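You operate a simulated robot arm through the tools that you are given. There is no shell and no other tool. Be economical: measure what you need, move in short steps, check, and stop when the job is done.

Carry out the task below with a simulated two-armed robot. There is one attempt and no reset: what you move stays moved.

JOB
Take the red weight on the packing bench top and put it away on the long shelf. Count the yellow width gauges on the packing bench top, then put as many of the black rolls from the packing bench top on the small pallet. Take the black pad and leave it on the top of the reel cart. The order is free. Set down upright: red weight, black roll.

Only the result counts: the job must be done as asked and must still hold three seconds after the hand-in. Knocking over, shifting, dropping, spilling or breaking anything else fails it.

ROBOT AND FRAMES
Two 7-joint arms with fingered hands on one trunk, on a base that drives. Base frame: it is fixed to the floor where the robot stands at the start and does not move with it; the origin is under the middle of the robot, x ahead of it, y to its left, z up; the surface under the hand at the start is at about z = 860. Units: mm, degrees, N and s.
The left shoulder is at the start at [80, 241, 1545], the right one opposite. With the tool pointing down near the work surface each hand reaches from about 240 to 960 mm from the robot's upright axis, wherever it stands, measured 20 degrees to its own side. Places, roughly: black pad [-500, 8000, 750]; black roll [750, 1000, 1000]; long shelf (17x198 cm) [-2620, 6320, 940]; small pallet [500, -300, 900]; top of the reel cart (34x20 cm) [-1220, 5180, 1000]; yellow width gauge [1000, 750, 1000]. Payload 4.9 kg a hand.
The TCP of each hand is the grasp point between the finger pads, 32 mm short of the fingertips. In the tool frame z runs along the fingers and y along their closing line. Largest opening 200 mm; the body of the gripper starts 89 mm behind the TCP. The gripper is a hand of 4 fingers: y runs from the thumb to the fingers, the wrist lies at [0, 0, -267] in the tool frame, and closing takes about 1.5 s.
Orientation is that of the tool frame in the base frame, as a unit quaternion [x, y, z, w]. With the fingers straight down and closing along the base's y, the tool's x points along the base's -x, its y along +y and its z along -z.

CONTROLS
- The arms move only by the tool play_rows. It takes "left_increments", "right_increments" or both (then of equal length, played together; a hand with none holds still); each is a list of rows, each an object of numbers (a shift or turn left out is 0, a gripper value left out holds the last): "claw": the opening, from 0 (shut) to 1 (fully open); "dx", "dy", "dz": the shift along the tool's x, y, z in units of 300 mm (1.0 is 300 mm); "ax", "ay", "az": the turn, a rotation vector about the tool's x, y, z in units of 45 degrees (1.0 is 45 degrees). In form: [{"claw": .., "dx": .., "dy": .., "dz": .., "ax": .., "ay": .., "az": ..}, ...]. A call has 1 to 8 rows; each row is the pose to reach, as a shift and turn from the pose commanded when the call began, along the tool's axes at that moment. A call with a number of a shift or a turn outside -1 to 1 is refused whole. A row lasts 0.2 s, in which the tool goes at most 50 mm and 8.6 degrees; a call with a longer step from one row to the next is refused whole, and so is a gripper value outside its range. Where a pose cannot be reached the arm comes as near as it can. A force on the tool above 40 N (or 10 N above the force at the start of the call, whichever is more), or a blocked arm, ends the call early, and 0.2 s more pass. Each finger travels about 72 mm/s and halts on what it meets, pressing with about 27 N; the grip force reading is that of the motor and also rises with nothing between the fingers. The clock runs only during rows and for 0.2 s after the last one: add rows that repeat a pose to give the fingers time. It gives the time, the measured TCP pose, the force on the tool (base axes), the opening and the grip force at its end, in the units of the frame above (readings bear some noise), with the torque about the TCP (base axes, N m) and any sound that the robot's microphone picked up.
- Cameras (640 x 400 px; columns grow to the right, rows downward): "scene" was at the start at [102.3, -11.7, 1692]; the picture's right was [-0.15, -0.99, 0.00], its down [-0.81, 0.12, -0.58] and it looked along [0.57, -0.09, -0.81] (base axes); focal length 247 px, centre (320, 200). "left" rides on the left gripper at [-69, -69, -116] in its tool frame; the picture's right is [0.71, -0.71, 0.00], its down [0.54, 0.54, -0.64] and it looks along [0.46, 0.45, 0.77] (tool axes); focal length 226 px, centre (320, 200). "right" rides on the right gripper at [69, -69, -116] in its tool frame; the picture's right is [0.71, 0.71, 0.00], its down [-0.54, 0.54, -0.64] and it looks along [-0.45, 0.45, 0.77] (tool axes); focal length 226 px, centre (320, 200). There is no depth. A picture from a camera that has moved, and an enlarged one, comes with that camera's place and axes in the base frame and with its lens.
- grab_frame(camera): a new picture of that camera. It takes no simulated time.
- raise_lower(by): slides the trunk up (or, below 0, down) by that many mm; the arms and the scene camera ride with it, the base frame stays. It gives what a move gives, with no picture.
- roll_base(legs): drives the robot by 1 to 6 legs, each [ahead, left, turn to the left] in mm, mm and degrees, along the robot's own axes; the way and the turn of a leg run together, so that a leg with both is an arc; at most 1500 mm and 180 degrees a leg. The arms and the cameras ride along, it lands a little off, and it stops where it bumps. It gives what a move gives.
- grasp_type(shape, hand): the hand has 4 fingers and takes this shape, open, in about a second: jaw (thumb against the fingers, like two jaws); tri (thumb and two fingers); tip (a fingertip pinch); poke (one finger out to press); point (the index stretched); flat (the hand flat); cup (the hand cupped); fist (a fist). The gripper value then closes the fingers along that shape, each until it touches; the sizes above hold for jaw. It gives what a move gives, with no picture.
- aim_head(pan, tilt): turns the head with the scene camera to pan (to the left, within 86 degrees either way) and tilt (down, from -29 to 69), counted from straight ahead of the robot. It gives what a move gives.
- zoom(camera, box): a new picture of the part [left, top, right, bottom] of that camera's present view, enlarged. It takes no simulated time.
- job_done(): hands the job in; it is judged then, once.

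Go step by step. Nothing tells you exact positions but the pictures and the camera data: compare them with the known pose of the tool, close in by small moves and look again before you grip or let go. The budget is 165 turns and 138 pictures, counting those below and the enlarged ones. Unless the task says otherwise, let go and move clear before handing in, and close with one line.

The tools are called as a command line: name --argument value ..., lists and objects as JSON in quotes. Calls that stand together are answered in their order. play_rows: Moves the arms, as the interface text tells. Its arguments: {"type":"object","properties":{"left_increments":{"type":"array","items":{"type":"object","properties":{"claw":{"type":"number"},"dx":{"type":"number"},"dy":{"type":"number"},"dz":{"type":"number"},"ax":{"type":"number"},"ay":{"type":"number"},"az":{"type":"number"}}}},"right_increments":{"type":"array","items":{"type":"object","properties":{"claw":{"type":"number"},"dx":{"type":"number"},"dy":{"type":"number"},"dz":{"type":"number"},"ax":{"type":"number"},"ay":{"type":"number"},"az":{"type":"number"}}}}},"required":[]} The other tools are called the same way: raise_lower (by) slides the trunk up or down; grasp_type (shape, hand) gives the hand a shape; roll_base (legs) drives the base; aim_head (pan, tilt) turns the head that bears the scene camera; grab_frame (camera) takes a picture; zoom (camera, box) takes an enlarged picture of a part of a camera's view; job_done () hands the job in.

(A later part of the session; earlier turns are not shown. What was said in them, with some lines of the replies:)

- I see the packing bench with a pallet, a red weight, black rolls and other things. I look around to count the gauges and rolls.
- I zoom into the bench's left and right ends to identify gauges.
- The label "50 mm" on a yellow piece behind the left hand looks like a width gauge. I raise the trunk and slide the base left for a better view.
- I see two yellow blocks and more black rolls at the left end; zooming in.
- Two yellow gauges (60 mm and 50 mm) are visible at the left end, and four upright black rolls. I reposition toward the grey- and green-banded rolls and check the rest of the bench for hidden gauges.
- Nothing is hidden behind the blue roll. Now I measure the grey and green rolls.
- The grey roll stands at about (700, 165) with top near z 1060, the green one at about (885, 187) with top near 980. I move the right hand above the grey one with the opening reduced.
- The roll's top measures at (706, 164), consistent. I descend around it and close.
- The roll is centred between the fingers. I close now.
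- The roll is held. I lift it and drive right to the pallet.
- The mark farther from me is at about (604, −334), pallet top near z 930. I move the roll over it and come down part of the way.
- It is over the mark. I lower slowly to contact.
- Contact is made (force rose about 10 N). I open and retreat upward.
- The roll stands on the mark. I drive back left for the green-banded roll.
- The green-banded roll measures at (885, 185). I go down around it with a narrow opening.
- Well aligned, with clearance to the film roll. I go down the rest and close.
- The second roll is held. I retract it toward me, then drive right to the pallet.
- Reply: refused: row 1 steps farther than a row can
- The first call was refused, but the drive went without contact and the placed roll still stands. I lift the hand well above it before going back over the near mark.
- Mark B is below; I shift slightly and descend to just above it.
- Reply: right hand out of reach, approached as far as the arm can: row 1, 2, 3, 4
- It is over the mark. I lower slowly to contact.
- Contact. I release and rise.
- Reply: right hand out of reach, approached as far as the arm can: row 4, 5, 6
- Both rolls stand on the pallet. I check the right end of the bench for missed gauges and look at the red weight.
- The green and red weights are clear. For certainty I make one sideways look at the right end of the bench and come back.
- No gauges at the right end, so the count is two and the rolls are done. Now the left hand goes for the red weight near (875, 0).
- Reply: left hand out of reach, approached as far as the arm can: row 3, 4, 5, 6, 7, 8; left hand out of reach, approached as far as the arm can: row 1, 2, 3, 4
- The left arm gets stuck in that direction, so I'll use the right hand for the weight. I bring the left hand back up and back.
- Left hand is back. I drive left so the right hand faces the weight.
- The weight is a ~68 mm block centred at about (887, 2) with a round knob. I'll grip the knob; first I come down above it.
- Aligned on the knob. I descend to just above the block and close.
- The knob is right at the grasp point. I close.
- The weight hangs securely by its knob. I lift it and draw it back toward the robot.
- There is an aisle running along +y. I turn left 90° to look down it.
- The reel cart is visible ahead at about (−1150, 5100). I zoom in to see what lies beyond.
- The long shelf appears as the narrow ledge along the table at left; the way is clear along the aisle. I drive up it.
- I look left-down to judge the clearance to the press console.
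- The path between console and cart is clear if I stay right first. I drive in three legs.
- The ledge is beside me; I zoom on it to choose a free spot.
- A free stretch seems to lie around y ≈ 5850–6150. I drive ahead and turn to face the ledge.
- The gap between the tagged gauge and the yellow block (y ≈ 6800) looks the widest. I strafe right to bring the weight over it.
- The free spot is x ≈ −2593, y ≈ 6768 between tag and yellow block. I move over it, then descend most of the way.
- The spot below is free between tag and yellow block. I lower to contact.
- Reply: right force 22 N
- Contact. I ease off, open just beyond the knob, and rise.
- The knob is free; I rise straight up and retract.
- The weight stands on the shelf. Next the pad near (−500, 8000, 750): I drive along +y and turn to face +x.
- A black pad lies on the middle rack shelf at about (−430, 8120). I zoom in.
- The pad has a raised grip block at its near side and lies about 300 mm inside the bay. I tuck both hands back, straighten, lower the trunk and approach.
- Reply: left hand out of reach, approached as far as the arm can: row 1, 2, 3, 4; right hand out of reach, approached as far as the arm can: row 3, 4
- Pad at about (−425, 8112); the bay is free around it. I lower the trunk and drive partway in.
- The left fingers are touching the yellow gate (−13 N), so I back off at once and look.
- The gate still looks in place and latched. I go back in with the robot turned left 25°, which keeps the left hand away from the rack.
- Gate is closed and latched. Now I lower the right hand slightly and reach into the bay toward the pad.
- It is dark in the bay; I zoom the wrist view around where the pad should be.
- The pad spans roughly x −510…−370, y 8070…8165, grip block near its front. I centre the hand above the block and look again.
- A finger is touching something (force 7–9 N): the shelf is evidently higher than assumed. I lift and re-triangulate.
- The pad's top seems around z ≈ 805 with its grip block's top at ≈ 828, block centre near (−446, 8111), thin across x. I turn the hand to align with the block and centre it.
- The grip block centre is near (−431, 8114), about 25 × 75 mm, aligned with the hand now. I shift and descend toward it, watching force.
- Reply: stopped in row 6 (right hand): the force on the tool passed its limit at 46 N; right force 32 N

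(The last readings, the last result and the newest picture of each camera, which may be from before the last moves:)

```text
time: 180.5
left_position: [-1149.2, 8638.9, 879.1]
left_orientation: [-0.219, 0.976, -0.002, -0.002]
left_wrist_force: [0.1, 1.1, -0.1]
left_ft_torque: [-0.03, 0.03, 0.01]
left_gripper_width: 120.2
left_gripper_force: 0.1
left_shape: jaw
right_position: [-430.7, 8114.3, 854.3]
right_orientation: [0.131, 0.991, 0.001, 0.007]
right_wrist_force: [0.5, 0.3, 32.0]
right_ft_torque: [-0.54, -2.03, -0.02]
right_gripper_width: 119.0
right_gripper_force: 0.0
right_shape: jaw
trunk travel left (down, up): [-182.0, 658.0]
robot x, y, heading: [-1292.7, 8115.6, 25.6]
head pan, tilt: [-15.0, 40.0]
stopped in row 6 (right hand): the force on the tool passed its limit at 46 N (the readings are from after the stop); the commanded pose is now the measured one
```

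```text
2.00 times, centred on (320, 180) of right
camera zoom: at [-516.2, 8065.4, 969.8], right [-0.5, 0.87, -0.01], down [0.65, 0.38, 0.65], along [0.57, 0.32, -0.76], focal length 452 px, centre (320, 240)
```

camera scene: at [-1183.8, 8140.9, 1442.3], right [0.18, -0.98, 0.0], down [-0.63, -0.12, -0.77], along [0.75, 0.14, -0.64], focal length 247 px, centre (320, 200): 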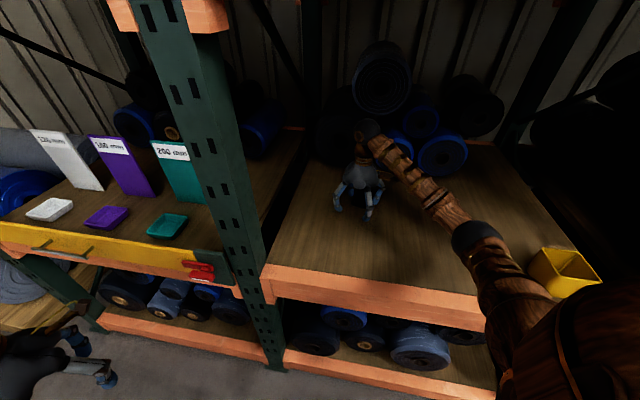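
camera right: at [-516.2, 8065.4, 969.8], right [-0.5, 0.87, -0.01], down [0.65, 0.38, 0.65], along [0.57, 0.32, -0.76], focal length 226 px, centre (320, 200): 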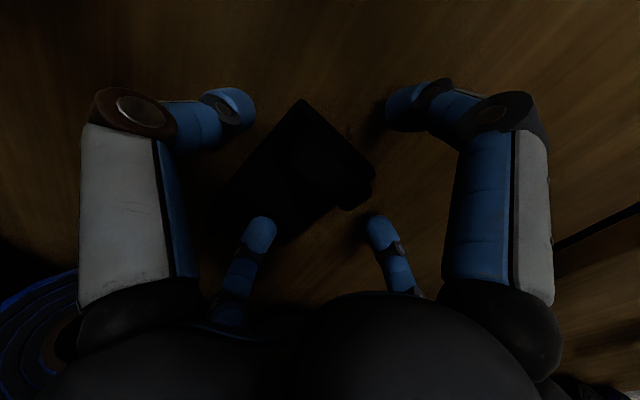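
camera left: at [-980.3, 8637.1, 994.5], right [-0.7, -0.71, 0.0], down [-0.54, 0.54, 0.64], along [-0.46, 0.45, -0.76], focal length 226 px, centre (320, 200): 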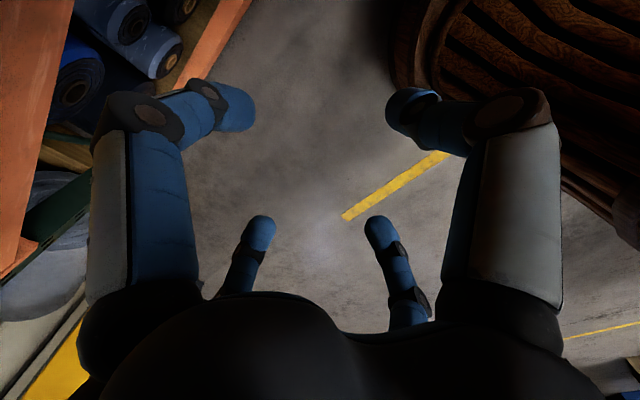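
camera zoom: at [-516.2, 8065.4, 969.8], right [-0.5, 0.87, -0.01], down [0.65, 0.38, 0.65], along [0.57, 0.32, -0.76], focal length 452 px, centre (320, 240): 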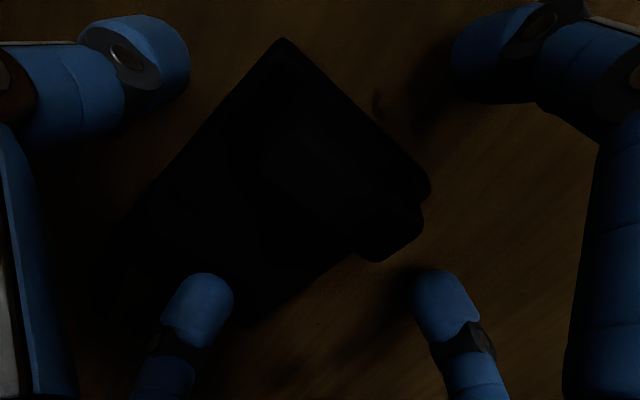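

A fingertip met the pad's plate at z ≈ 822, so the plate is there and the grip block above it. I ease up, centre on the block (−447, 8106), and close.

play_rows --right_increments '[{"dz": -0.03}, {"dz": -0.03, "dx": 0.044, "dy": -0.04}, {"dz": -0.015, "dx": 0.044, "dy": -0.04}]'

zoom --camera "right" --box '[200, 80, 440, 280]'

```text
time: 181.3
left_position: [-1150.2, 8639.3, 879.6]
left_orientation: [-0.22, 0.975, -0.003, -0.001]
left_wrist_force: [-0.8, 0.3, 0.6]
left_ft_torque: [-0.05, -0.02, -0.01]
left_gripper_width: 120.3
left_gripper_force: 0.0
left_shape: jaw
right_position: [-446.5, 8107.3, 856.6]
right_orientation: [0.131, 0.991, 0.0, 0.005]
right_wrist_force: [4.3, 3.0, 23.3]
right_ft_torque: [-0.28, -2.04, 0.28]
right_gripper_width: 122.3
right_gripper_force: 0.0
right_shape: jaw
trunk travel left (down, up): [-182.0, 658.0]
robot x, y, heading: [-1296.3, 8113.8, 25.6]
head pan, tilt: [-15.0, 40.0]
```

```text
2.00 times, centred on (320, 180) of right
camera zoom: at [-533.2, 8058.0, 972.0], right [-0.5, 0.87, -0.01], down [0.66, 0.38, 0.65], along [0.56, 0.32, -0.76], focal length 452 px, centre (320, 240)
```

zoom: 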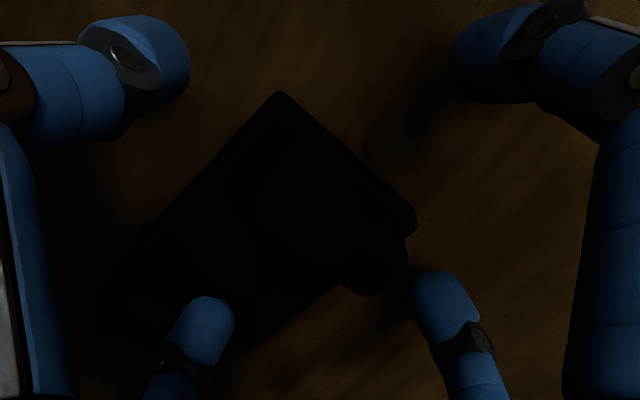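

The hand is centred on the block. I unload by a few millimetres and close.

play_rows --right_increments '[{"dz": -0.01}, {"dz": -0.01, "claw": 0.4}, {"dz": -0.01, "claw": 0.2}, {"dz": -0.01, "claw": 0.0}, {"dz": -0.01}, {"dz": -0.01}, {"dz": -0.01}, {"dz": -0.01}]'

grab_frame --camera "right"

```text
time: 183.0
left_position: [-1149.5, 8637.9, 879.5]
left_orientation: [-0.219, 0.976, -0.002, -0.001]
left_wrist_force: [0.0, 0.1, 0.4]
left_ft_torque: [0.0, 0.05, -0.04]
left_gripper_width: 120.3
left_gripper_force: 0.0
left_shape: jaw
right_position: [-450.5, 8106.6, 861.1]
right_orientation: [0.129, 0.992, -0.001, 0.004]
right_wrist_force: [-18.8, 0.6, 28.3]
right_ft_torque: [-0.63, 0.48, -0.39]
right_gripper_width: 24.0
right_gripper_force: 27.3
right_shape: jaw
trunk travel left (down, up): [-182.0, 658.0]
robot x, y, heading: [-1297.3, 8117.2, 25.3]
head pan, tilt: [-15.0, 40.0]
stopped in row 8 (right hand): the force on the tool passed its limit at 45 N (the readings are from after the stop); the commanded pose is now the measured one
```

```text
49 pictures are left
camera right: at [-536.4, 8057.4, 978.5], right [-0.5, 0.86, 0.0], down [0.66, 0.39, 0.65], along [0.56, 0.32, -0.76], focal length 226 px, centre (320, 200)
```

right: 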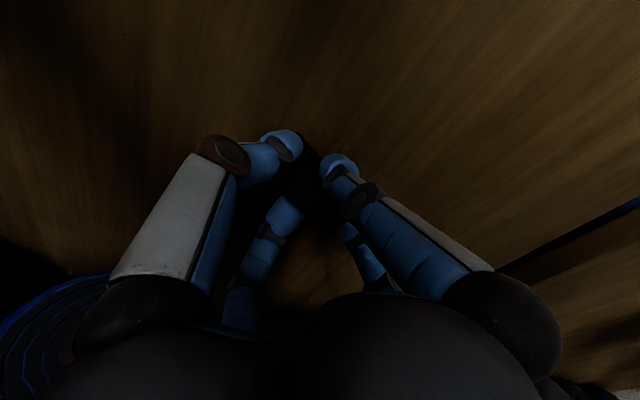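

Fingers closed to 24 mm on the block. I lift slowly to test.

play_rows --right_increments '[{"dz": -0.03}, {"dz": -0.07}, {"dz": -0.12}, {"dz": -0.17}]'

grab_frame --camera "right"

zoom --camera "right" --box '[180, 80, 440, 280]'

```text
time: 184.0
left_position: [-1148.0, 8638.8, 878.4]
left_orientation: [-0.22, 0.976, -0.001, -0.002]
left_wrist_force: [0.0, 0.3, 0.1]
left_ft_torque: [0.03, 0.04, -0.03]
left_gripper_width: 120.1
left_gripper_force: 0.2
left_shape: jaw
right_position: [-447.2, 8106.6, 908.5]
right_orientation: [0.13, 0.992, 0.0, 0.002]
right_wrist_force: [-0.6, -0.4, -1.8]
right_ft_torque: [0.03, 0.1, 0.02]
right_gripper_width: 23.9
right_gripper_force: 27.2
right_shape: jaw
trunk travel left (down, up): [-182.0, 658.0]
robot x, y, heading: [-1292.7, 8115.3, 25.5]
head pan, tilt: [-15.0, 40.0]
```

```text
48 pictures are left
camera right: at [-532.7, 8057.9, 1024.9], right [-0.5, 0.86, 0.0], down [0.66, 0.39, 0.64], along [0.56, 0.32, -0.77], focal length 226 px, centre (320, 200)
```

right: 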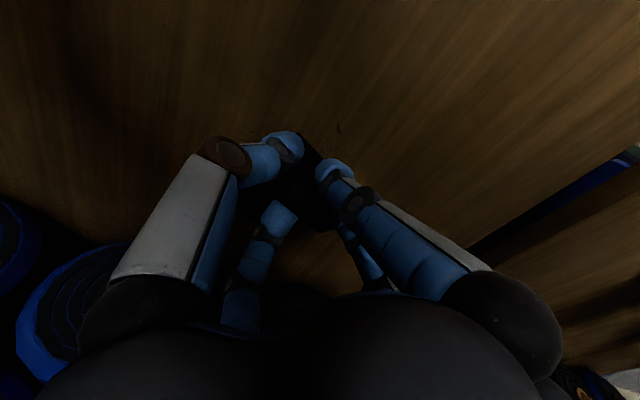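

```text
2.00 times, centred on (310, 180) of right
camera zoom: at [-532.7, 8057.9, 1024.9], right [-0.5, 0.86, 0.0], down [0.66, 0.39, 0.64], along [0.56, 0.32, -0.77], focal length 452 px, centre (340, 240)
```

zoom: 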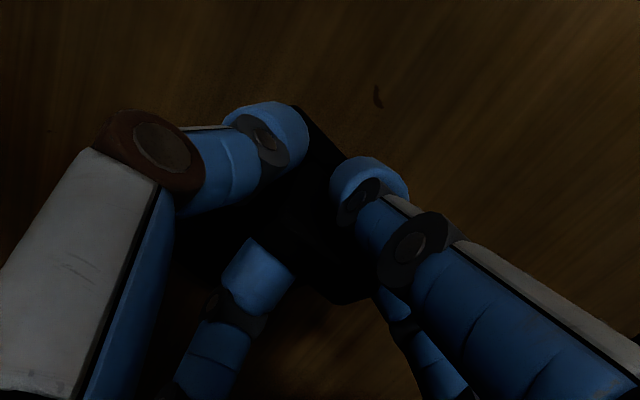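

The pad is held. I raise it a little and withdraw from the bay.

play_rows --right_increments '[{"dz": -0.1}, {"dz": -0.1, "dx": 0.14, "dy": -0.026}, {"dz": -0.1, "dx": 0.28, "dy": -0.053}, {"dz": -0.1, "dx": 0.42, "dy": -0.079}, {"dz": -0.1, "dx": 0.56, "dy": -0.105}, {"dz": -0.1, "dx": 0.7, "dy": -0.132}, {"dz": -0.1, "dx": 0.84, "dy": -0.16}, {"dz": -0.1, "dx": 0.98, "dy": -0.185}]'

play_rows --right_increments '[{"dx": 0.14, "dy": -0.026}, {"dx": 0.28, "dy": -0.053}, {"dx": 0.4, "dy": -0.075}]'

grab_frame --camera "scene"

grab_frame --camera "right"

```text
time: 185.8
left_position: [-1148.4, 8639.4, 878.4]
left_orientation: [-0.22, 0.975, -0.001, -0.002]
left_wrist_force: [0.3, 0.1, -0.2]
left_ft_torque: [-0.01, -0.01, 0.0]
left_gripper_width: 120.0
left_gripper_force: 0.0
left_shape: jaw
right_position: [-742.7, 8129.0, 939.1]
right_orientation: [0.13, 0.992, -0.001, 0.001]
right_wrist_force: [-0.1, -0.4, -2.3]
right_ft_torque: [0.01, 0.1, 0.02]
right_gripper_width: 24.0
right_gripper_force: 27.0
right_shape: jaw
trunk travel left (down, up): [-182.0, 658.0]
robot x, y, heading: [-1290.3, 8115.2, 25.4]
head pan, tilt: [-15.0, 40.0]
```

```text
time: 186.6
left_position: [-1148.6, 8638.9, 879.1]
left_orientation: [-0.22, 0.976, -0.001, -0.002]
left_wrist_force: [0.1, -1.1, -0.1]
left_ft_torque: [-0.02, -0.03, 0.01]
left_gripper_width: 120.3
left_gripper_force: 0.1
left_shape: jaw
right_position: [-866.7, 8137.9, 938.3]
right_orientation: [0.13, 0.992, -0.001, 0.002]
right_wrist_force: [-0.3, -0.2, -1.9]
right_ft_torque: [-0.02, 0.04, 0.02]
right_gripper_width: 23.9
right_gripper_force: 26.6
right_shape: jaw
trunk travel left (down, up): [-182.0, 658.0]
robot x, y, heading: [-1292.7, 8112.8, 25.5]
head pan, tilt: [-15.0, 40.0]
```

```text
46 pictures are left
camera scene: at [-1183.5, 8140.8, 1442.2], right [0.18, -0.98, 0.0], down [-0.63, -0.12, -0.77], along [0.75, 0.14, -0.64], focal length 247 px, centre (320, 200)
```

scene: 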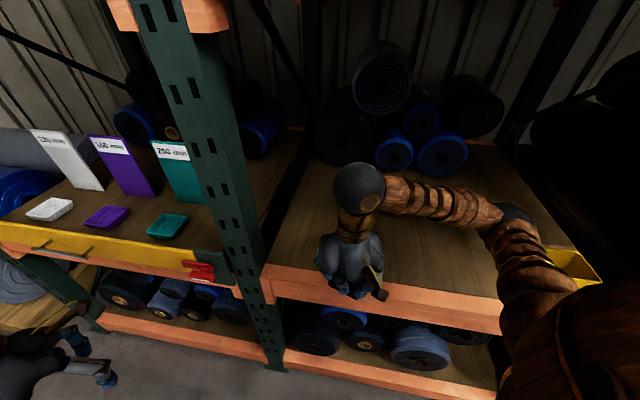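

```text
45 pictures are left
camera right: at [-951.7, 8089.0, 1054.5], right [-0.5, 0.87, 0.0], down [0.66, 0.39, 0.64], along [0.56, 0.32, -0.77], focal length 226 px, centre (320, 200)
```

right: 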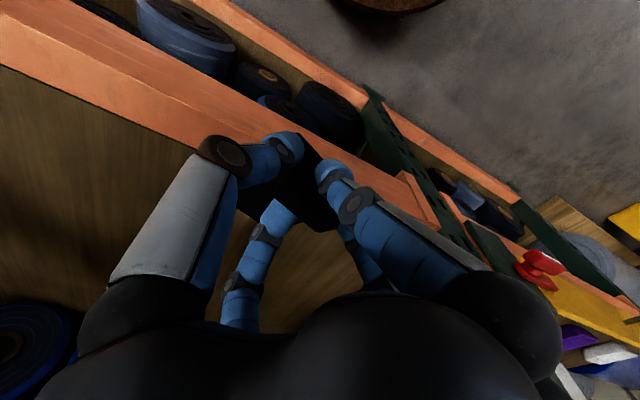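

The pad is out. I back away from the rack, straighten, raise the trunk and strafe toward the reel cart.

roll_base --legs '[[-451, 215, 0], [0, 0, -25.5], [-130, 0, 0]]'

raise_lower --by 330

roll_base --legs '[[0, -1400, 0], [0, -1200, 0]]'

aim_head --pan -20 --tilt 35

grab_frame --camera "scene"

```text
time: 191.7
left_position: [-1554.6, 8528.5, 877.7]
left_orientation: [0.006, 1.0, -0.001, -0.003]
left_wrist_force: [0.8, -0.7, 0.0]
left_ft_torque: [-0.01, -0.03, 0.03]
left_gripper_width: 120.2
left_gripper_force: 0.1
left_shape: jaw
right_position: [-1520.3, 7951.8, 939.2]
right_orientation: [0.349, 0.937, -0.001, 0.002]
right_wrist_force: [-0.1, 0.7, -1.8]
right_ft_torque: [0.05, 0.05, -0.02]
right_gripper_width: 24.0
right_gripper_force: 27.2
right_shape: jaw
trunk travel left (down, up): [-182.0, 658.0]
robot x, y, heading: [-1917.8, 8118.7, -0.9]
head pan, tilt: [-15.0, 40.0]
```

```text
time: 194.9
left_position: [-1554.9, 8528.0, 1209.2]
left_orientation: [0.006, 1.0, -0.001, -0.002]
left_wrist_force: [-0.4, -0.1, -0.3]
left_ft_torque: [0.03, -0.02, 0.01]
left_gripper_width: 120.1
left_gripper_force: 0.0
left_shape: jaw
right_position: [-1518.4, 7953.5, 1268.4]
right_orientation: [0.35, 0.937, -0.001, 0.0]
right_wrist_force: [-1.1, -0.3, -2.1]
right_ft_torque: [0.05, 0.07, 0.02]
right_gripper_width: 24.0
right_gripper_force: 27.1
right_shape: jaw
trunk travel left (down, up): [-512.0, 328.0]
robot x, y, heading: [-1918.1, 8124.1, -0.5]
head pan, tilt: [-15.0, 40.0]
```

```text
time: 207.5
left_position: [-1600.2, 5945.0, 1208.9]
left_orientation: [0.014, 1.0, -0.001, -0.002]
left_wrist_force: [0.1, 0.1, 0.6]
left_ft_torque: [0.01, 0.02, 0.03]
left_gripper_width: 120.0
left_gripper_force: 0.1
left_shape: jaw
right_position: [-1573.7, 5370.3, 1267.7]
right_orientation: [0.357, 0.934, -0.001, 0.001]
right_wrist_force: [-0.3, 0.2, -1.5]
right_ft_torque: [0.06, 0.09, -0.03]
right_gripper_width: 24.1
right_gripper_force: 27.3
right_shape: jaw
trunk travel left (down, up): [-512.0, 328.0]
robot x, y, heading: [-1966.5, 5544.3, -1.4]
head pan, tilt: [-15.0, 40.0]
```

```text
time: 208.2
left_position: [-1599.8, 5946.0, 1208.4]
left_orientation: [0.014, 1.0, -0.001, -0.003]
left_wrist_force: [0.1, 0.9, -0.7]
left_ft_torque: [-0.01, -0.03, 0.02]
left_gripper_width: 120.1
left_gripper_force: 0.0
left_shape: jaw
right_position: [-1574.2, 5371.2, 1267.5]
right_orientation: [0.357, 0.934, -0.001, 0.001]
right_wrist_force: [0.0, 0.4, -1.6]
right_ft_torque: [0.1, 0.07, 0.0]
right_gripper_width: 24.0
right_gripper_force: 26.8
right_shape: jaw
trunk travel left (down, up): [-512.0, 328.0]
robot x, y, heading: [-1969.6, 5544.1, -1.5]
head pan, tilt: [-20.0, 35.0]
```

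```text
44 pictures are left
camera scene: at [-1855.6, 5508.2, 1779.7], right [-0.37, -0.93, 0.0], down [-0.53, 0.21, -0.82], along [0.76, -0.3, -0.57], focal length 247 px, centre (320, 200)
```

scene: 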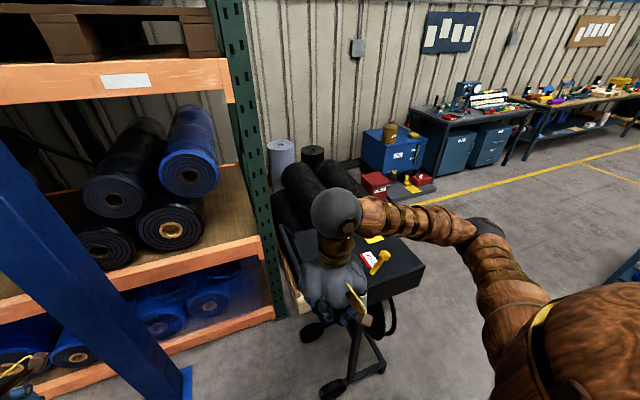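

The cart is right ahead. I zoom on its top to find a free area.

zoom --camera "scene" --box '[280, 200, 450, 340]'

grab_frame --camera "right"

```text
2.86 times, centred on (365, 270) of scene
camera zoom: at [-1855.6, 5508.2, 1779.7], right [-0.37, -0.93, 0.0], down [-0.53, 0.21, -0.82], along [0.76, -0.3, -0.57], focal length 706 px, centre (191, 0)
```

zoom: 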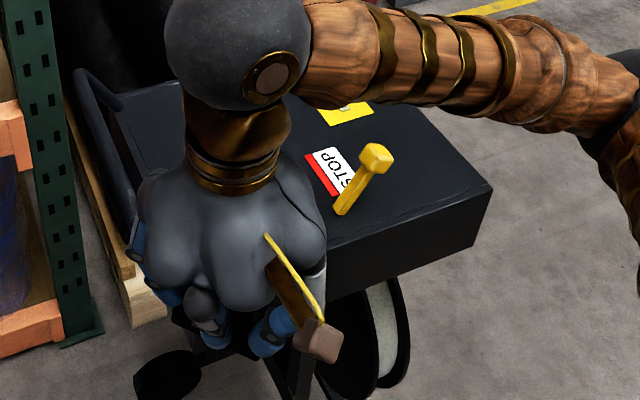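

```text
42 pictures are left
camera right: at [-1673.0, 5364.7, 1384.3], right [-0.06, 1.0, 0.0], down [0.76, 0.04, 0.64], along [0.64, 0.03, -0.77], focal length 226 px, centre (320, 200)
```

right: 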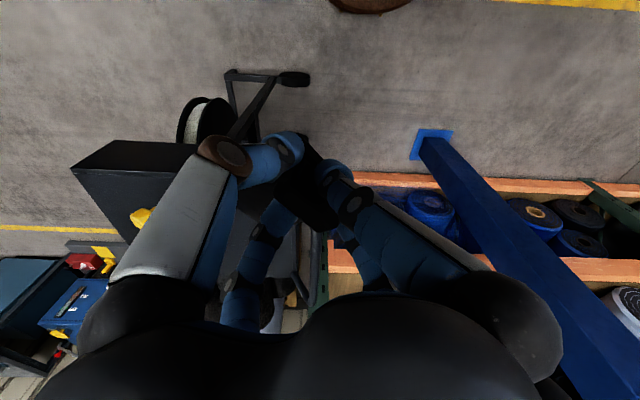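

The hand blocks the view, so I strafe further right to see the whole cart top.

roll_base --legs '[[0, -450, 0]]'

aim_head --pan 10 --tilt 40

grab_frame --camera "scene"

zoom --camera "scene" --box '[220, 100, 420, 240]'

```text
time: 210.8
left_position: [-1611.8, 5504.5, 1208.2]
left_orientation: [0.013, 1.0, -0.003, -0.002]
left_wrist_force: [0.4, -0.2, -0.5]
left_ft_torque: [0.0, 0.0, 0.0]
left_gripper_width: 119.9
left_gripper_force: 0.1
left_shape: jaw
right_position: [-1586.2, 4931.3, 1268.1]
right_orientation: [0.356, 0.934, -0.002, 0.001]
right_wrist_force: [-0.7, 0.2, -2.1]
right_ft_torque: [0.09, 0.07, 0.01]
right_gripper_width: 23.9
right_gripper_force: 27.0
right_shape: jaw
trunk travel left (down, up): [-512.0, 328.0]
robot x, y, heading: [-1979.3, 5100.0, -1.4]
head pan, tilt: [-20.0, 35.0]
```

```text
time: 211.8
left_position: [-1612.2, 5503.4, 1209.4]
left_orientation: [0.014, 1.0, -0.001, -0.002]
left_wrist_force: [-0.1, 0.2, -0.2]
left_ft_torque: [-0.02, -0.01, -0.02]
left_gripper_width: 120.1
left_gripper_force: 0.0
left_shape: jaw
right_position: [-1587.1, 4929.2, 1267.2]
right_orientation: [0.356, 0.934, -0.002, 0.001]
right_wrist_force: [-0.9, 0.6, -2.1]
right_ft_torque: [0.07, 0.06, -0.02]
right_gripper_width: 23.9
right_gripper_force: 26.7
right_shape: jaw
trunk travel left (down, up): [-512.0, 328.0]
robot x, y, heading: [-1977.5, 5101.4, -1.1]
head pan, tilt: [10.0, 40.0]
```

```text
41 pictures are left
camera scene: at [-1865.2, 5111.0, 1772.2], right [0.15, -0.99, 0.0], down [-0.64, -0.09, -0.77], along [0.76, 0.11, -0.64], focal length 247 px, centre (320, 200)
```

scene: 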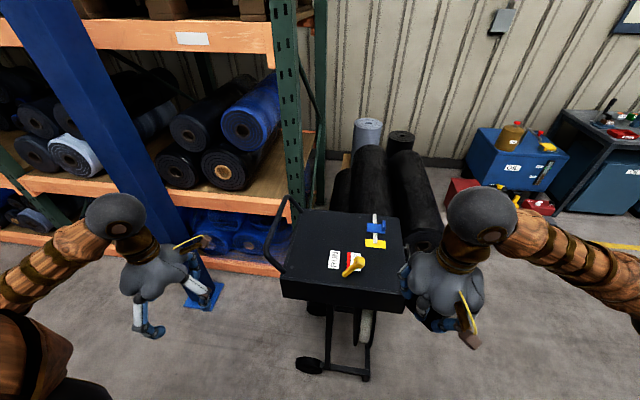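

```text
2.86 times, centred on (320, 170) of scene
camera zoom: at [-1865.2, 5111.0, 1772.2], right [0.15, -0.99, 0.0], down [-0.64, -0.09, -0.77], along [0.76, 0.11, -0.64], focal length 706 px, centre (320, 286)
```

zoom: 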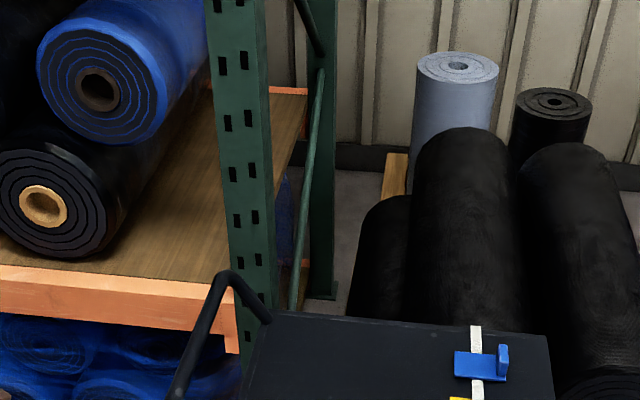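

zoom --camera "scene" --box '[260, 190, 420, 310]'

```text
3.33 times, centred on (340, 250) of scene
camera zoom: at [-1865.2, 5111.0, 1772.2], right [0.15, -0.99, 0.0], down [-0.64, -0.09, -0.77], along [0.76, 0.11, -0.64], focal length 824 px, centre (253, 33)
```

zoom: 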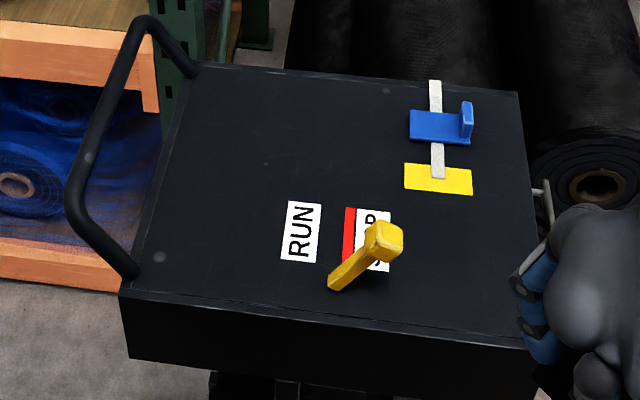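

The cart top is at z ≈ 1065; the area at x −1290…−1100, y 5030…5290 is free, beyond the lever and left of the blue slider. I strafe back and rotate the hand straight, moving over it.

roll_base --legs '[[30, 220, 1.2]]'

play_rows --right_increments '[{"az": -0.18}, {"az": -0.36}, {"az": -0.54}, {"az": -0.72}, {"az": -0.9}]'

grab_frame --camera "right"

```text
time: 213.5
left_position: [-1589.7, 5726.5, 1209.3]
left_orientation: [0.001, 1.0, 0.0, -0.003]
left_wrist_force: [0.1, -0.9, -0.6]
left_ft_torque: [0.06, 0.01, 0.02]
left_gripper_width: 120.3
left_gripper_force: 0.0
left_shape: jaw
right_position: [-1549.8, 5152.1, 1267.7]
right_orientation: [0.345, 0.939, 0.001, 0.001]
right_wrist_force: [0.0, -0.1, -1.8]
right_ft_torque: [0.11, 0.06, 0.06]
right_gripper_width: 24.0
right_gripper_force: 26.9
right_shape: jaw
trunk travel left (down, up): [-512.0, 328.0]
robot x, y, heading: [-1945.9, 5317.9, -0.3]
head pan, tilt: [10.0, 40.0]
```

```text
time: 214.7
left_position: [-1589.0, 5728.7, 1208.4]
left_orientation: [0.001, 1.0, -0.001, -0.003]
left_wrist_force: [0.6, 0.5, -0.5]
left_ft_torque: [-0.03, 0.0, -0.01]
left_gripper_width: 120.2
left_gripper_force: 0.0
left_shape: jaw
right_position: [-1548.9, 5155.5, 1268.6]
right_orientation: [-0.003, 1.0, -0.001, 0.001]
right_wrist_force: [-0.3, -0.6, -2.9]
right_ft_torque: [-0.01, 0.1, 0.0]
right_gripper_width: 24.0
right_gripper_force: 26.5
right_shape: jaw
trunk travel left (down, up): [-512.0, 328.0]
robot x, y, heading: [-1944.4, 5323.3, 0.0]
head pan, tilt: [10.0, 40.0]
```

```text
38 pictures are left
camera right: at [-1619.2, 5086.4, 1384.1], right [-0.71, 0.7, 0.0], down [0.54, 0.55, 0.64], along [0.45, 0.46, -0.77], focal length 226 px, centre (320, 200)
```

right: 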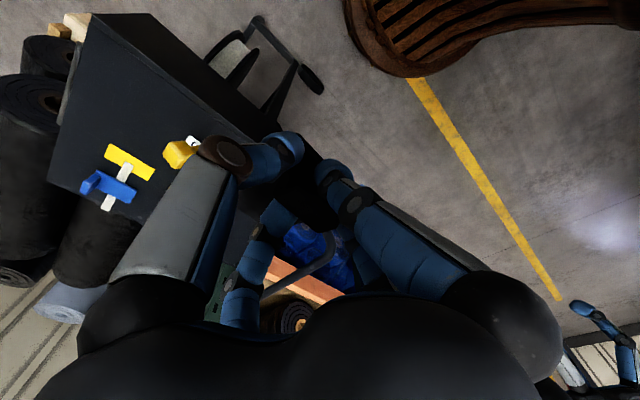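

Hand is straight. I move it over the target spot at the present height.

play_rows --right_increments '[{"dx": -0.15, "dy": 0.01}, {"dx": -0.3, "dy": 0.02}, {"dx": -0.45, "dy": 0.03}, {"dx": -0.6, "dy": 0.04}, {"dx": -0.75, "dy": 0.05}, {"dx": -0.9, "dy": 0.05}, {"dx": -1.0, "dy": 0.05}, {"dx": -1.0, "dy": 0.05}]'

zoom --camera "scene" --box '[260, 110, 460, 270]'

grab_frame --camera "right"

```text
time: 216.5
left_position: [-1589.1, 5729.2, 1207.8]
left_orientation: [0.002, 1.0, -0.001, -0.003]
left_wrist_force: [0.0, -0.9, 0.9]
left_ft_torque: [0.01, -0.02, 0.01]
left_gripper_width: 120.4
left_gripper_force: 0.1
left_shape: jaw
right_position: [-1247.2, 5169.4, 1268.3]
right_orientation: [-0.001, 1.0, -0.001, 0.001]
right_wrist_force: [0.4, -0.2, -2.2]
right_ft_torque: [0.01, 0.06, 0.03]
right_gripper_width: 24.0
right_gripper_force: 27.3
right_shape: jaw
trunk travel left (down, up): [-512.0, 328.0]
robot x, y, heading: [-1948.6, 5317.8, -0.2]
head pan, tilt: [10.0, 40.0]
```

```text
2.50 times, centred on (360, 190) of scene
camera zoom: at [-1833.2, 5331.8, 1772.2], right [0.17, -0.99, 0.0], down [-0.63, -0.11, -0.77], along [0.75, 0.13, -0.64], focal length 618 px, centre (220, 225)
```

zoom: 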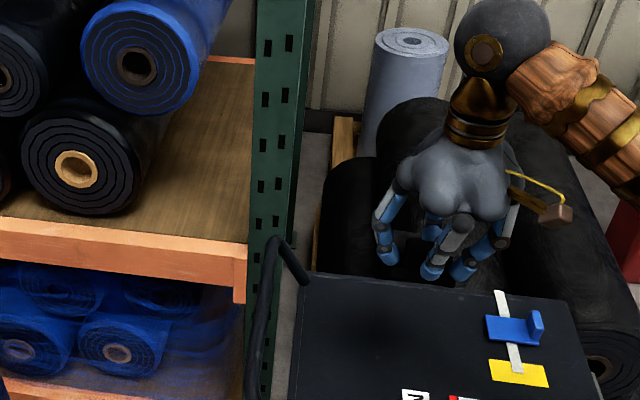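

```text
36 pictures are left
camera right: at [-1317.6, 5100.6, 1384.4], right [-0.71, 0.71, 0.0], down [0.54, 0.54, 0.64], along [0.45, 0.45, -0.77], focal length 226 px, centre (320, 200)
```

right: 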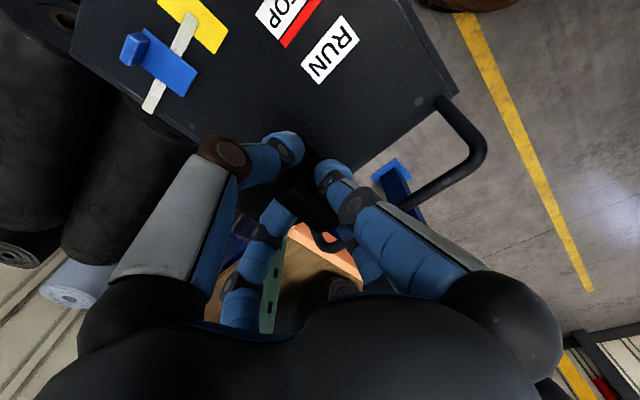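

Re-triangulation puts the cart top at z ≈ 1017–1065. I shift 12 mm farther in, descend to 1150 and check.

play_rows --right_increments '[{"dx": -0.04, "dy": 0.03, "dz": 0.1}, {"dx": -0.04, "dy": 0.03, "dz": 0.2}, {"dx": -0.04, "dy": 0.03, "dz": 0.3}, {"dx": -0.04, "dy": 0.03, "dz": 0.38}]'

zoom --camera "scene" --box '[300, 130, 440, 240]'

zoom --camera "right" --box '[200, 80, 440, 280]'

```text
time: 217.5
left_position: [-1588.4, 5730.3, 1209.2]
left_orientation: [0.001, 1.0, 0.0, -0.004]
left_wrist_force: [-0.1, -0.3, -0.8]
left_ft_torque: [-0.04, 0.02, 0.0]
left_gripper_width: 120.3
left_gripper_force: 0.1
left_shape: jaw
right_position: [-1234.5, 5181.5, 1153.0]
right_orientation: [0.0, 1.0, -0.002, 0.002]
right_wrist_force: [-0.3, -0.2, -2.1]
right_ft_torque: [-0.02, 0.1, 0.02]
right_gripper_width: 24.0
right_gripper_force: 27.4
right_shape: jaw
trunk travel left (down, up): [-512.0, 328.0]
robot x, y, heading: [-1946.4, 5318.2, 0.0]
head pan, tilt: [10.0, 40.0]
```

```text
3.64 times, centred on (370, 185) of scene
camera zoom: at [-1831.5, 5332.7, 1772.1], right [0.17, -0.99, 0.0], down [-0.63, -0.11, -0.77], along [0.75, 0.13, -0.64], focal length 899 px, centre (138, 254)
```

zoom: 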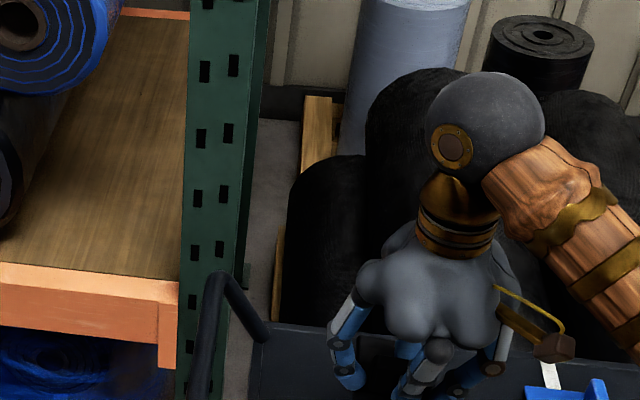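

```text
2.00 times, centred on (320, 180) of right
camera zoom: at [-1305.1, 5112.2, 1269.5], right [-0.71, 0.71, 0.0], down [0.54, 0.54, 0.64], along [0.45, 0.45, -0.77], focal length 452 px, centre (320, 240)
```

zoom: 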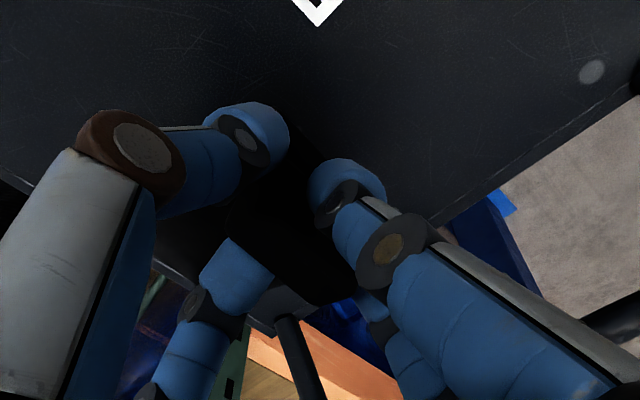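

Geometry confirms the spot: back edge x ≈ −1057, left edge y ≈ 5305. I shift 10 mm more and lower slowly until contact.

play_rows --right_increments '[{"dx": -0.033, "dz": 0.04}, {"dx": -0.033, "dz": 0.08}, {"dx": -0.033, "dz": 0.115}, {"dx": -0.033, "dz": 0.15}, {"dx": -0.033, "dz": 0.18}, {"dx": -0.033, "dz": 0.21}, {"dx": -0.033, "dz": 0.235}, {"dx": -0.033, "dz": 0.255}]'

zoom --camera "right" --box '[200, 80, 440, 280]'

```text
time: 219.3
left_position: [-1589.6, 5730.7, 1208.9]
left_orientation: [0.001, 1.0, -0.001, -0.002]
left_wrist_force: [0.3, 0.5, 0.7]
left_ft_torque: [0.04, -0.02, -0.01]
left_gripper_width: 120.2
left_gripper_force: 0.2
left_shape: jaw
right_position: [-1225.3, 5181.7, 1078.9]
right_orientation: [-0.001, 1.0, -0.001, 0.0]
right_wrist_force: [-1.2, 0.2, -0.8]
right_ft_torque: [-0.07, -0.08, -0.04]
right_gripper_width: 24.1
right_gripper_force: 27.2
right_shape: jaw
trunk travel left (down, up): [-512.0, 328.0]
robot x, y, heading: [-1951.7, 5318.5, -0.2]
head pan, tilt: [10.0, 40.0]
```

```text
2.00 times, centred on (320, 180) of right
camera zoom: at [-1296.7, 5111.6, 1195.0], right [-0.71, 0.71, 0.0], down [0.54, 0.54, 0.64], along [0.46, 0.45, -0.77], focal length 452 px, centre (320, 240)
```

zoom: 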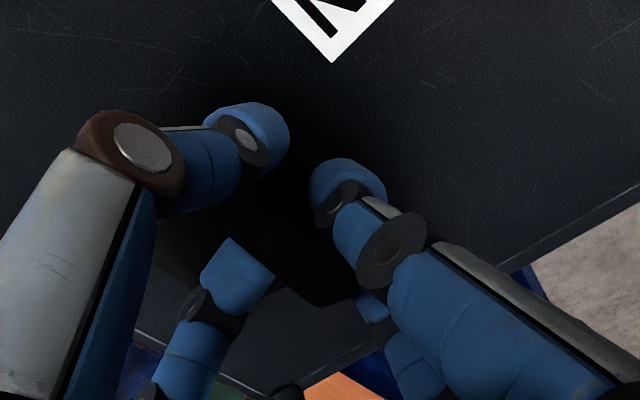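

First hints of contact. I lower by small steps further.

play_rows --right_increments '[{"dz": 0.008}, {"dz": 0.016}, {"dz": 0.024}, {"dz": 0.032}]'

```text
time: 220.3
left_position: [-1590.3, 5730.4, 1208.6]
left_orientation: [0.001, 1.0, 0.0, -0.002]
left_wrist_force: [0.2, -0.3, 0.6]
left_ft_torque: [0.04, -0.01, 0.03]
left_gripper_width: 120.3
left_gripper_force: 0.1
left_shape: jaw
right_position: [-1226.5, 5179.1, 1069.9]
right_orientation: [-0.002, 1.0, -0.002, 0.001]
right_wrist_force: [-2.0, 0.9, 1.2]
right_ft_torque: [-0.1, -0.14, 0.05]
right_gripper_width: 24.1
right_gripper_force: 27.6
right_shape: jaw
trunk travel left (down, up): [-512.0, 328.0]
robot x, y, heading: [-1949.7, 5318.3, -0.3]
head pan, tilt: [10.0, 40.0]
```

play_rows --right_increments '[{"dz": 0.01}, {"dz": 0.02}, {"dz": 0.03}, {"dz": 0.04}]'

zoom --camera "right" --box '[200, 80, 440, 280]'

```text
time: 221.3
left_position: [-1589.4, 5730.0, 1208.9]
left_orientation: [0.002, 1.0, -0.001, -0.002]
left_wrist_force: [0.1, 1.4, 0.1]
left_ft_torque: [0.02, 0.0, 0.0]
left_gripper_width: 120.1
left_gripper_force: 0.0
left_shape: jaw
right_position: [-1228.0, 5179.5, 1056.7]
right_orientation: [-0.001, 1.0, 0.0, 0.001]
right_wrist_force: [-2.6, -0.2, 2.5]
right_ft_torque: [-0.04, -0.27, 0.02]
right_gripper_width: 24.1
right_gripper_force: 27.1
right_shape: jaw
trunk travel left (down, up): [-512.0, 328.0]
robot x, y, heading: [-1946.4, 5321.7, -0.0]
head pan, tilt: [10.0, 40.0]
```

```text
2.00 times, centred on (320, 180) of right
camera zoom: at [-1297.8, 5110.9, 1173.0], right [-0.71, 0.71, 0.0], down [0.54, 0.54, 0.64], along [0.45, 0.45, -0.77], focal length 452 px, centre (320, 240)
```

zoom: 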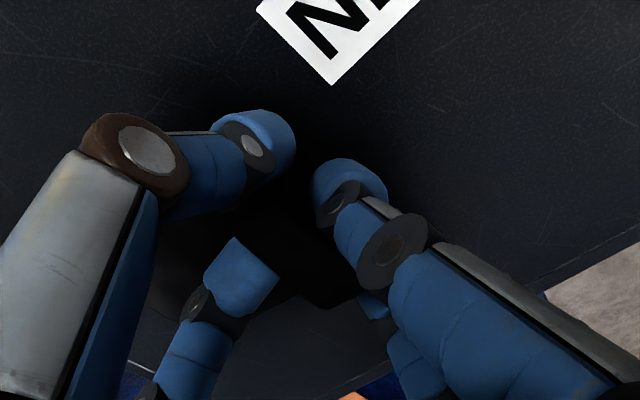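

The far end of the pad is touching and the pad is levelling out. I continue until firm contact.

play_rows --right_increments '[{"dz": 0.01}, {"dz": 0.02}, {"dz": 0.03}, {"dz": 0.04}, {"dz": 0.05}]'

zoom --camera "right" --box '[200, 80, 440, 280]'

```text
time: 222.3
left_position: [-1591.9, 5729.8, 1209.2]
left_orientation: [0.002, 1.0, 0.0, -0.002]
left_wrist_force: [0.3, 1.1, -0.5]
left_ft_torque: [-0.03, 0.03, -0.01]
left_gripper_width: 119.9
left_gripper_force: 0.1
left_shape: jaw
right_position: [-1228.1, 5179.5, 1051.6]
right_orientation: [-0.001, 1.0, 0.0, 0.006]
right_wrist_force: [-16.1, 0.9, 23.8]
right_ft_torque: [0.32, 0.09, -0.13]
right_gripper_width: 24.7
right_gripper_force: 27.2
right_shape: jaw
trunk travel left (down, up): [-512.0, 328.0]
robot x, y, heading: [-1947.8, 5318.9, -0.0]
head pan, tilt: [10.0, 40.0]
stopped in row 5 (right hand): the force on the tool passed its limit at 44 N (the readings are from after the stop); the commanded pose is now the measured one
```

```text
2.00 times, centred on (320, 180) of right
camera zoom: at [-1298.9, 5110.3, 1168.0], right [-0.71, 0.71, -0.01], down [0.53, 0.54, 0.65], along [0.46, 0.45, -0.76], focal length 452 px, centre (320, 240)
```

zoom: 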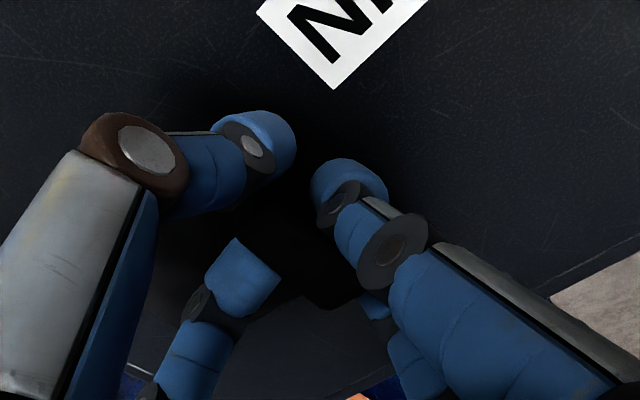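

Firm contact. I relieve slightly, open, and rise.

play_rows --right_increments '[{"dz": -0.012}, {"dz": -0.012, "claw": 0.15}, {"dz": -0.012, "claw": 0.3}, {"dz": -0.012}, {"dz": -0.012}, {"dz": -0.012}]'

play_rows --right_increments '[{"dz": -0.05}, {"dz": -0.15}, {"dz": -0.3}, {"dz": -0.45}, {"dz": -0.6}, {"dz": -0.7}]'

grab_frame --camera "right"

```text
time: 223.7
left_position: [-1587.7, 5729.9, 1208.7]
left_orientation: [0.002, 1.0, 0.0, -0.003]
left_wrist_force: [-0.2, -0.2, 0.1]
left_ft_torque: [-0.01, 0.0, 0.0]
left_gripper_width: 120.1
left_gripper_force: 0.0
left_shape: jaw
right_position: [-1224.3, 5178.7, 1051.7]
right_orientation: [-0.001, 1.0, -0.001, 0.004]
right_wrist_force: [0.0, 0.3, -0.6]
right_ft_torque: [-0.01, 0.01, 0.0]
right_gripper_width: 59.6
right_gripper_force: 0.2
right_shape: jaw
trunk travel left (down, up): [-512.0, 328.0]
robot x, y, heading: [-1945.8, 5318.5, 0.0]
head pan, tilt: [10.0, 40.0]
```

```text
time: 225.1
left_position: [-1589.5, 5729.3, 1208.4]
left_orientation: [0.002, 1.0, -0.001, -0.003]
left_wrist_force: [-0.6, -0.1, -0.3]
left_ft_torque: [0.03, 0.01, -0.04]
left_gripper_width: 120.2
left_gripper_force: 0.0
left_shape: jaw
right_position: [-1225.1, 5179.2, 1262.9]
right_orientation: [-0.001, 1.0, -0.001, 0.003]
right_wrist_force: [0.2, 0.1, 0.3]
right_ft_torque: [-0.01, -0.01, 0.01]
right_gripper_width: 59.9
right_gripper_force: 0.1
right_shape: jaw
trunk travel left (down, up): [-512.0, 328.0]
robot x, y, heading: [-1945.2, 5319.0, -0.1]
head pan, tilt: [10.0, 40.0]
```

```text
30 pictures are left
camera right: at [-1296.7, 5111.2, 1378.4], right [-0.71, 0.71, -0.01], down [0.54, 0.54, 0.65], along [0.46, 0.45, -0.76], focal length 226 px, centre (320, 200)
```

right: 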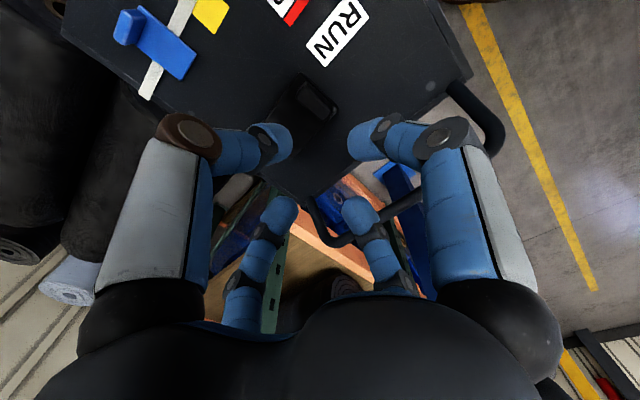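

The pad rests on the cart. I pull the hand back and verify.

play_rows --right_increments '[{"dx": 0.15}, {"dx": 0.3}, {"dx": 0.45}, {"dx": 0.6}, {"dx": 0.75}, {"dx": 0.9}, {"dx": 0.98}]'

roll_base --legs '[[-100, -250, 0]]'

zoom --camera "scene" --box '[240, 160, 420, 300]'

```text
time: 226.7
left_position: [-1590.1, 5729.5, 1208.3]
left_orientation: [0.002, 1.0, -0.001, -0.002]
left_wrist_force: [-0.6, -0.2, -0.1]
left_ft_torque: [0.02, 0.0, -0.01]
left_gripper_width: 120.2
left_gripper_force: 0.1
left_shape: jaw
right_position: [-1521.8, 5177.8, 1260.6]
right_orientation: [-0.001, 1.0, -0.001, 0.005]
right_wrist_force: [-0.7, -0.6, 0.3]
right_ft_torque: [-0.01, 0.02, 0.0]
right_gripper_width: 59.7
right_gripper_force: 0.2
right_shape: jaw
trunk travel left (down, up): [-512.0, 328.0]
robot x, y, heading: [-1947.0, 5319.0, -0.1]
head pan, tilt: [10.0, 40.0]
```

```text
time: 228.6
left_position: [-1688.7, 5481.4, 1207.3]
left_orientation: [0.001, 1.0, -0.002, -0.002]
left_wrist_force: [-0.4, 0.0, -0.5]
left_ft_torque: [-0.03, 0.01, 0.02]
left_gripper_width: 120.0
left_gripper_force: 0.1
left_shape: jaw
right_position: [-1619.8, 4930.1, 1259.9]
right_orientation: [-0.001, 1.0, -0.001, 0.002]
right_wrist_force: [0.7, 0.0, 0.6]
right_ft_torque: [-0.01, 0.01, -0.01]
right_gripper_width: 59.5
right_gripper_force: 0.0
right_shape: jaw
trunk travel left (down, up): [-512.0, 328.0]
robot x, y, heading: [-2046.2, 5067.0, -0.3]
head pan, tilt: [10.0, 40.0]
```

```text
2.86 times, centred on (330, 230) of scene
camera zoom: at [-1931.5, 5084.5, 1772.1], right [0.17, -0.99, 0.0], down [-0.63, -0.11, -0.77], along [0.75, 0.13, -0.64], focal length 706 px, centre (291, 114)
```

zoom: 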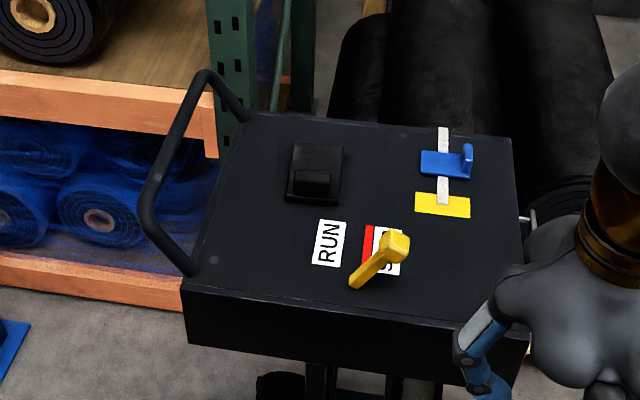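

The pad lies flat on the cart top. Both rolls stand on the pallet and the red weight stands on the long shelf. Both hands are clear, so I hand in.

job_done

```text
The job is handed in.
```

The job is handed in. I counted two yellow width gauges on the bench and set two black rolls upright on the small pallet. The red weight stands upright on the long shelf and the black pad lies flat on the reel cart. The left hand briefly pressed the yellow rack gate (about 13 N) on the way to the pad. I backed off at once, and the gate still looked closed and latched in the pictures afterwards.
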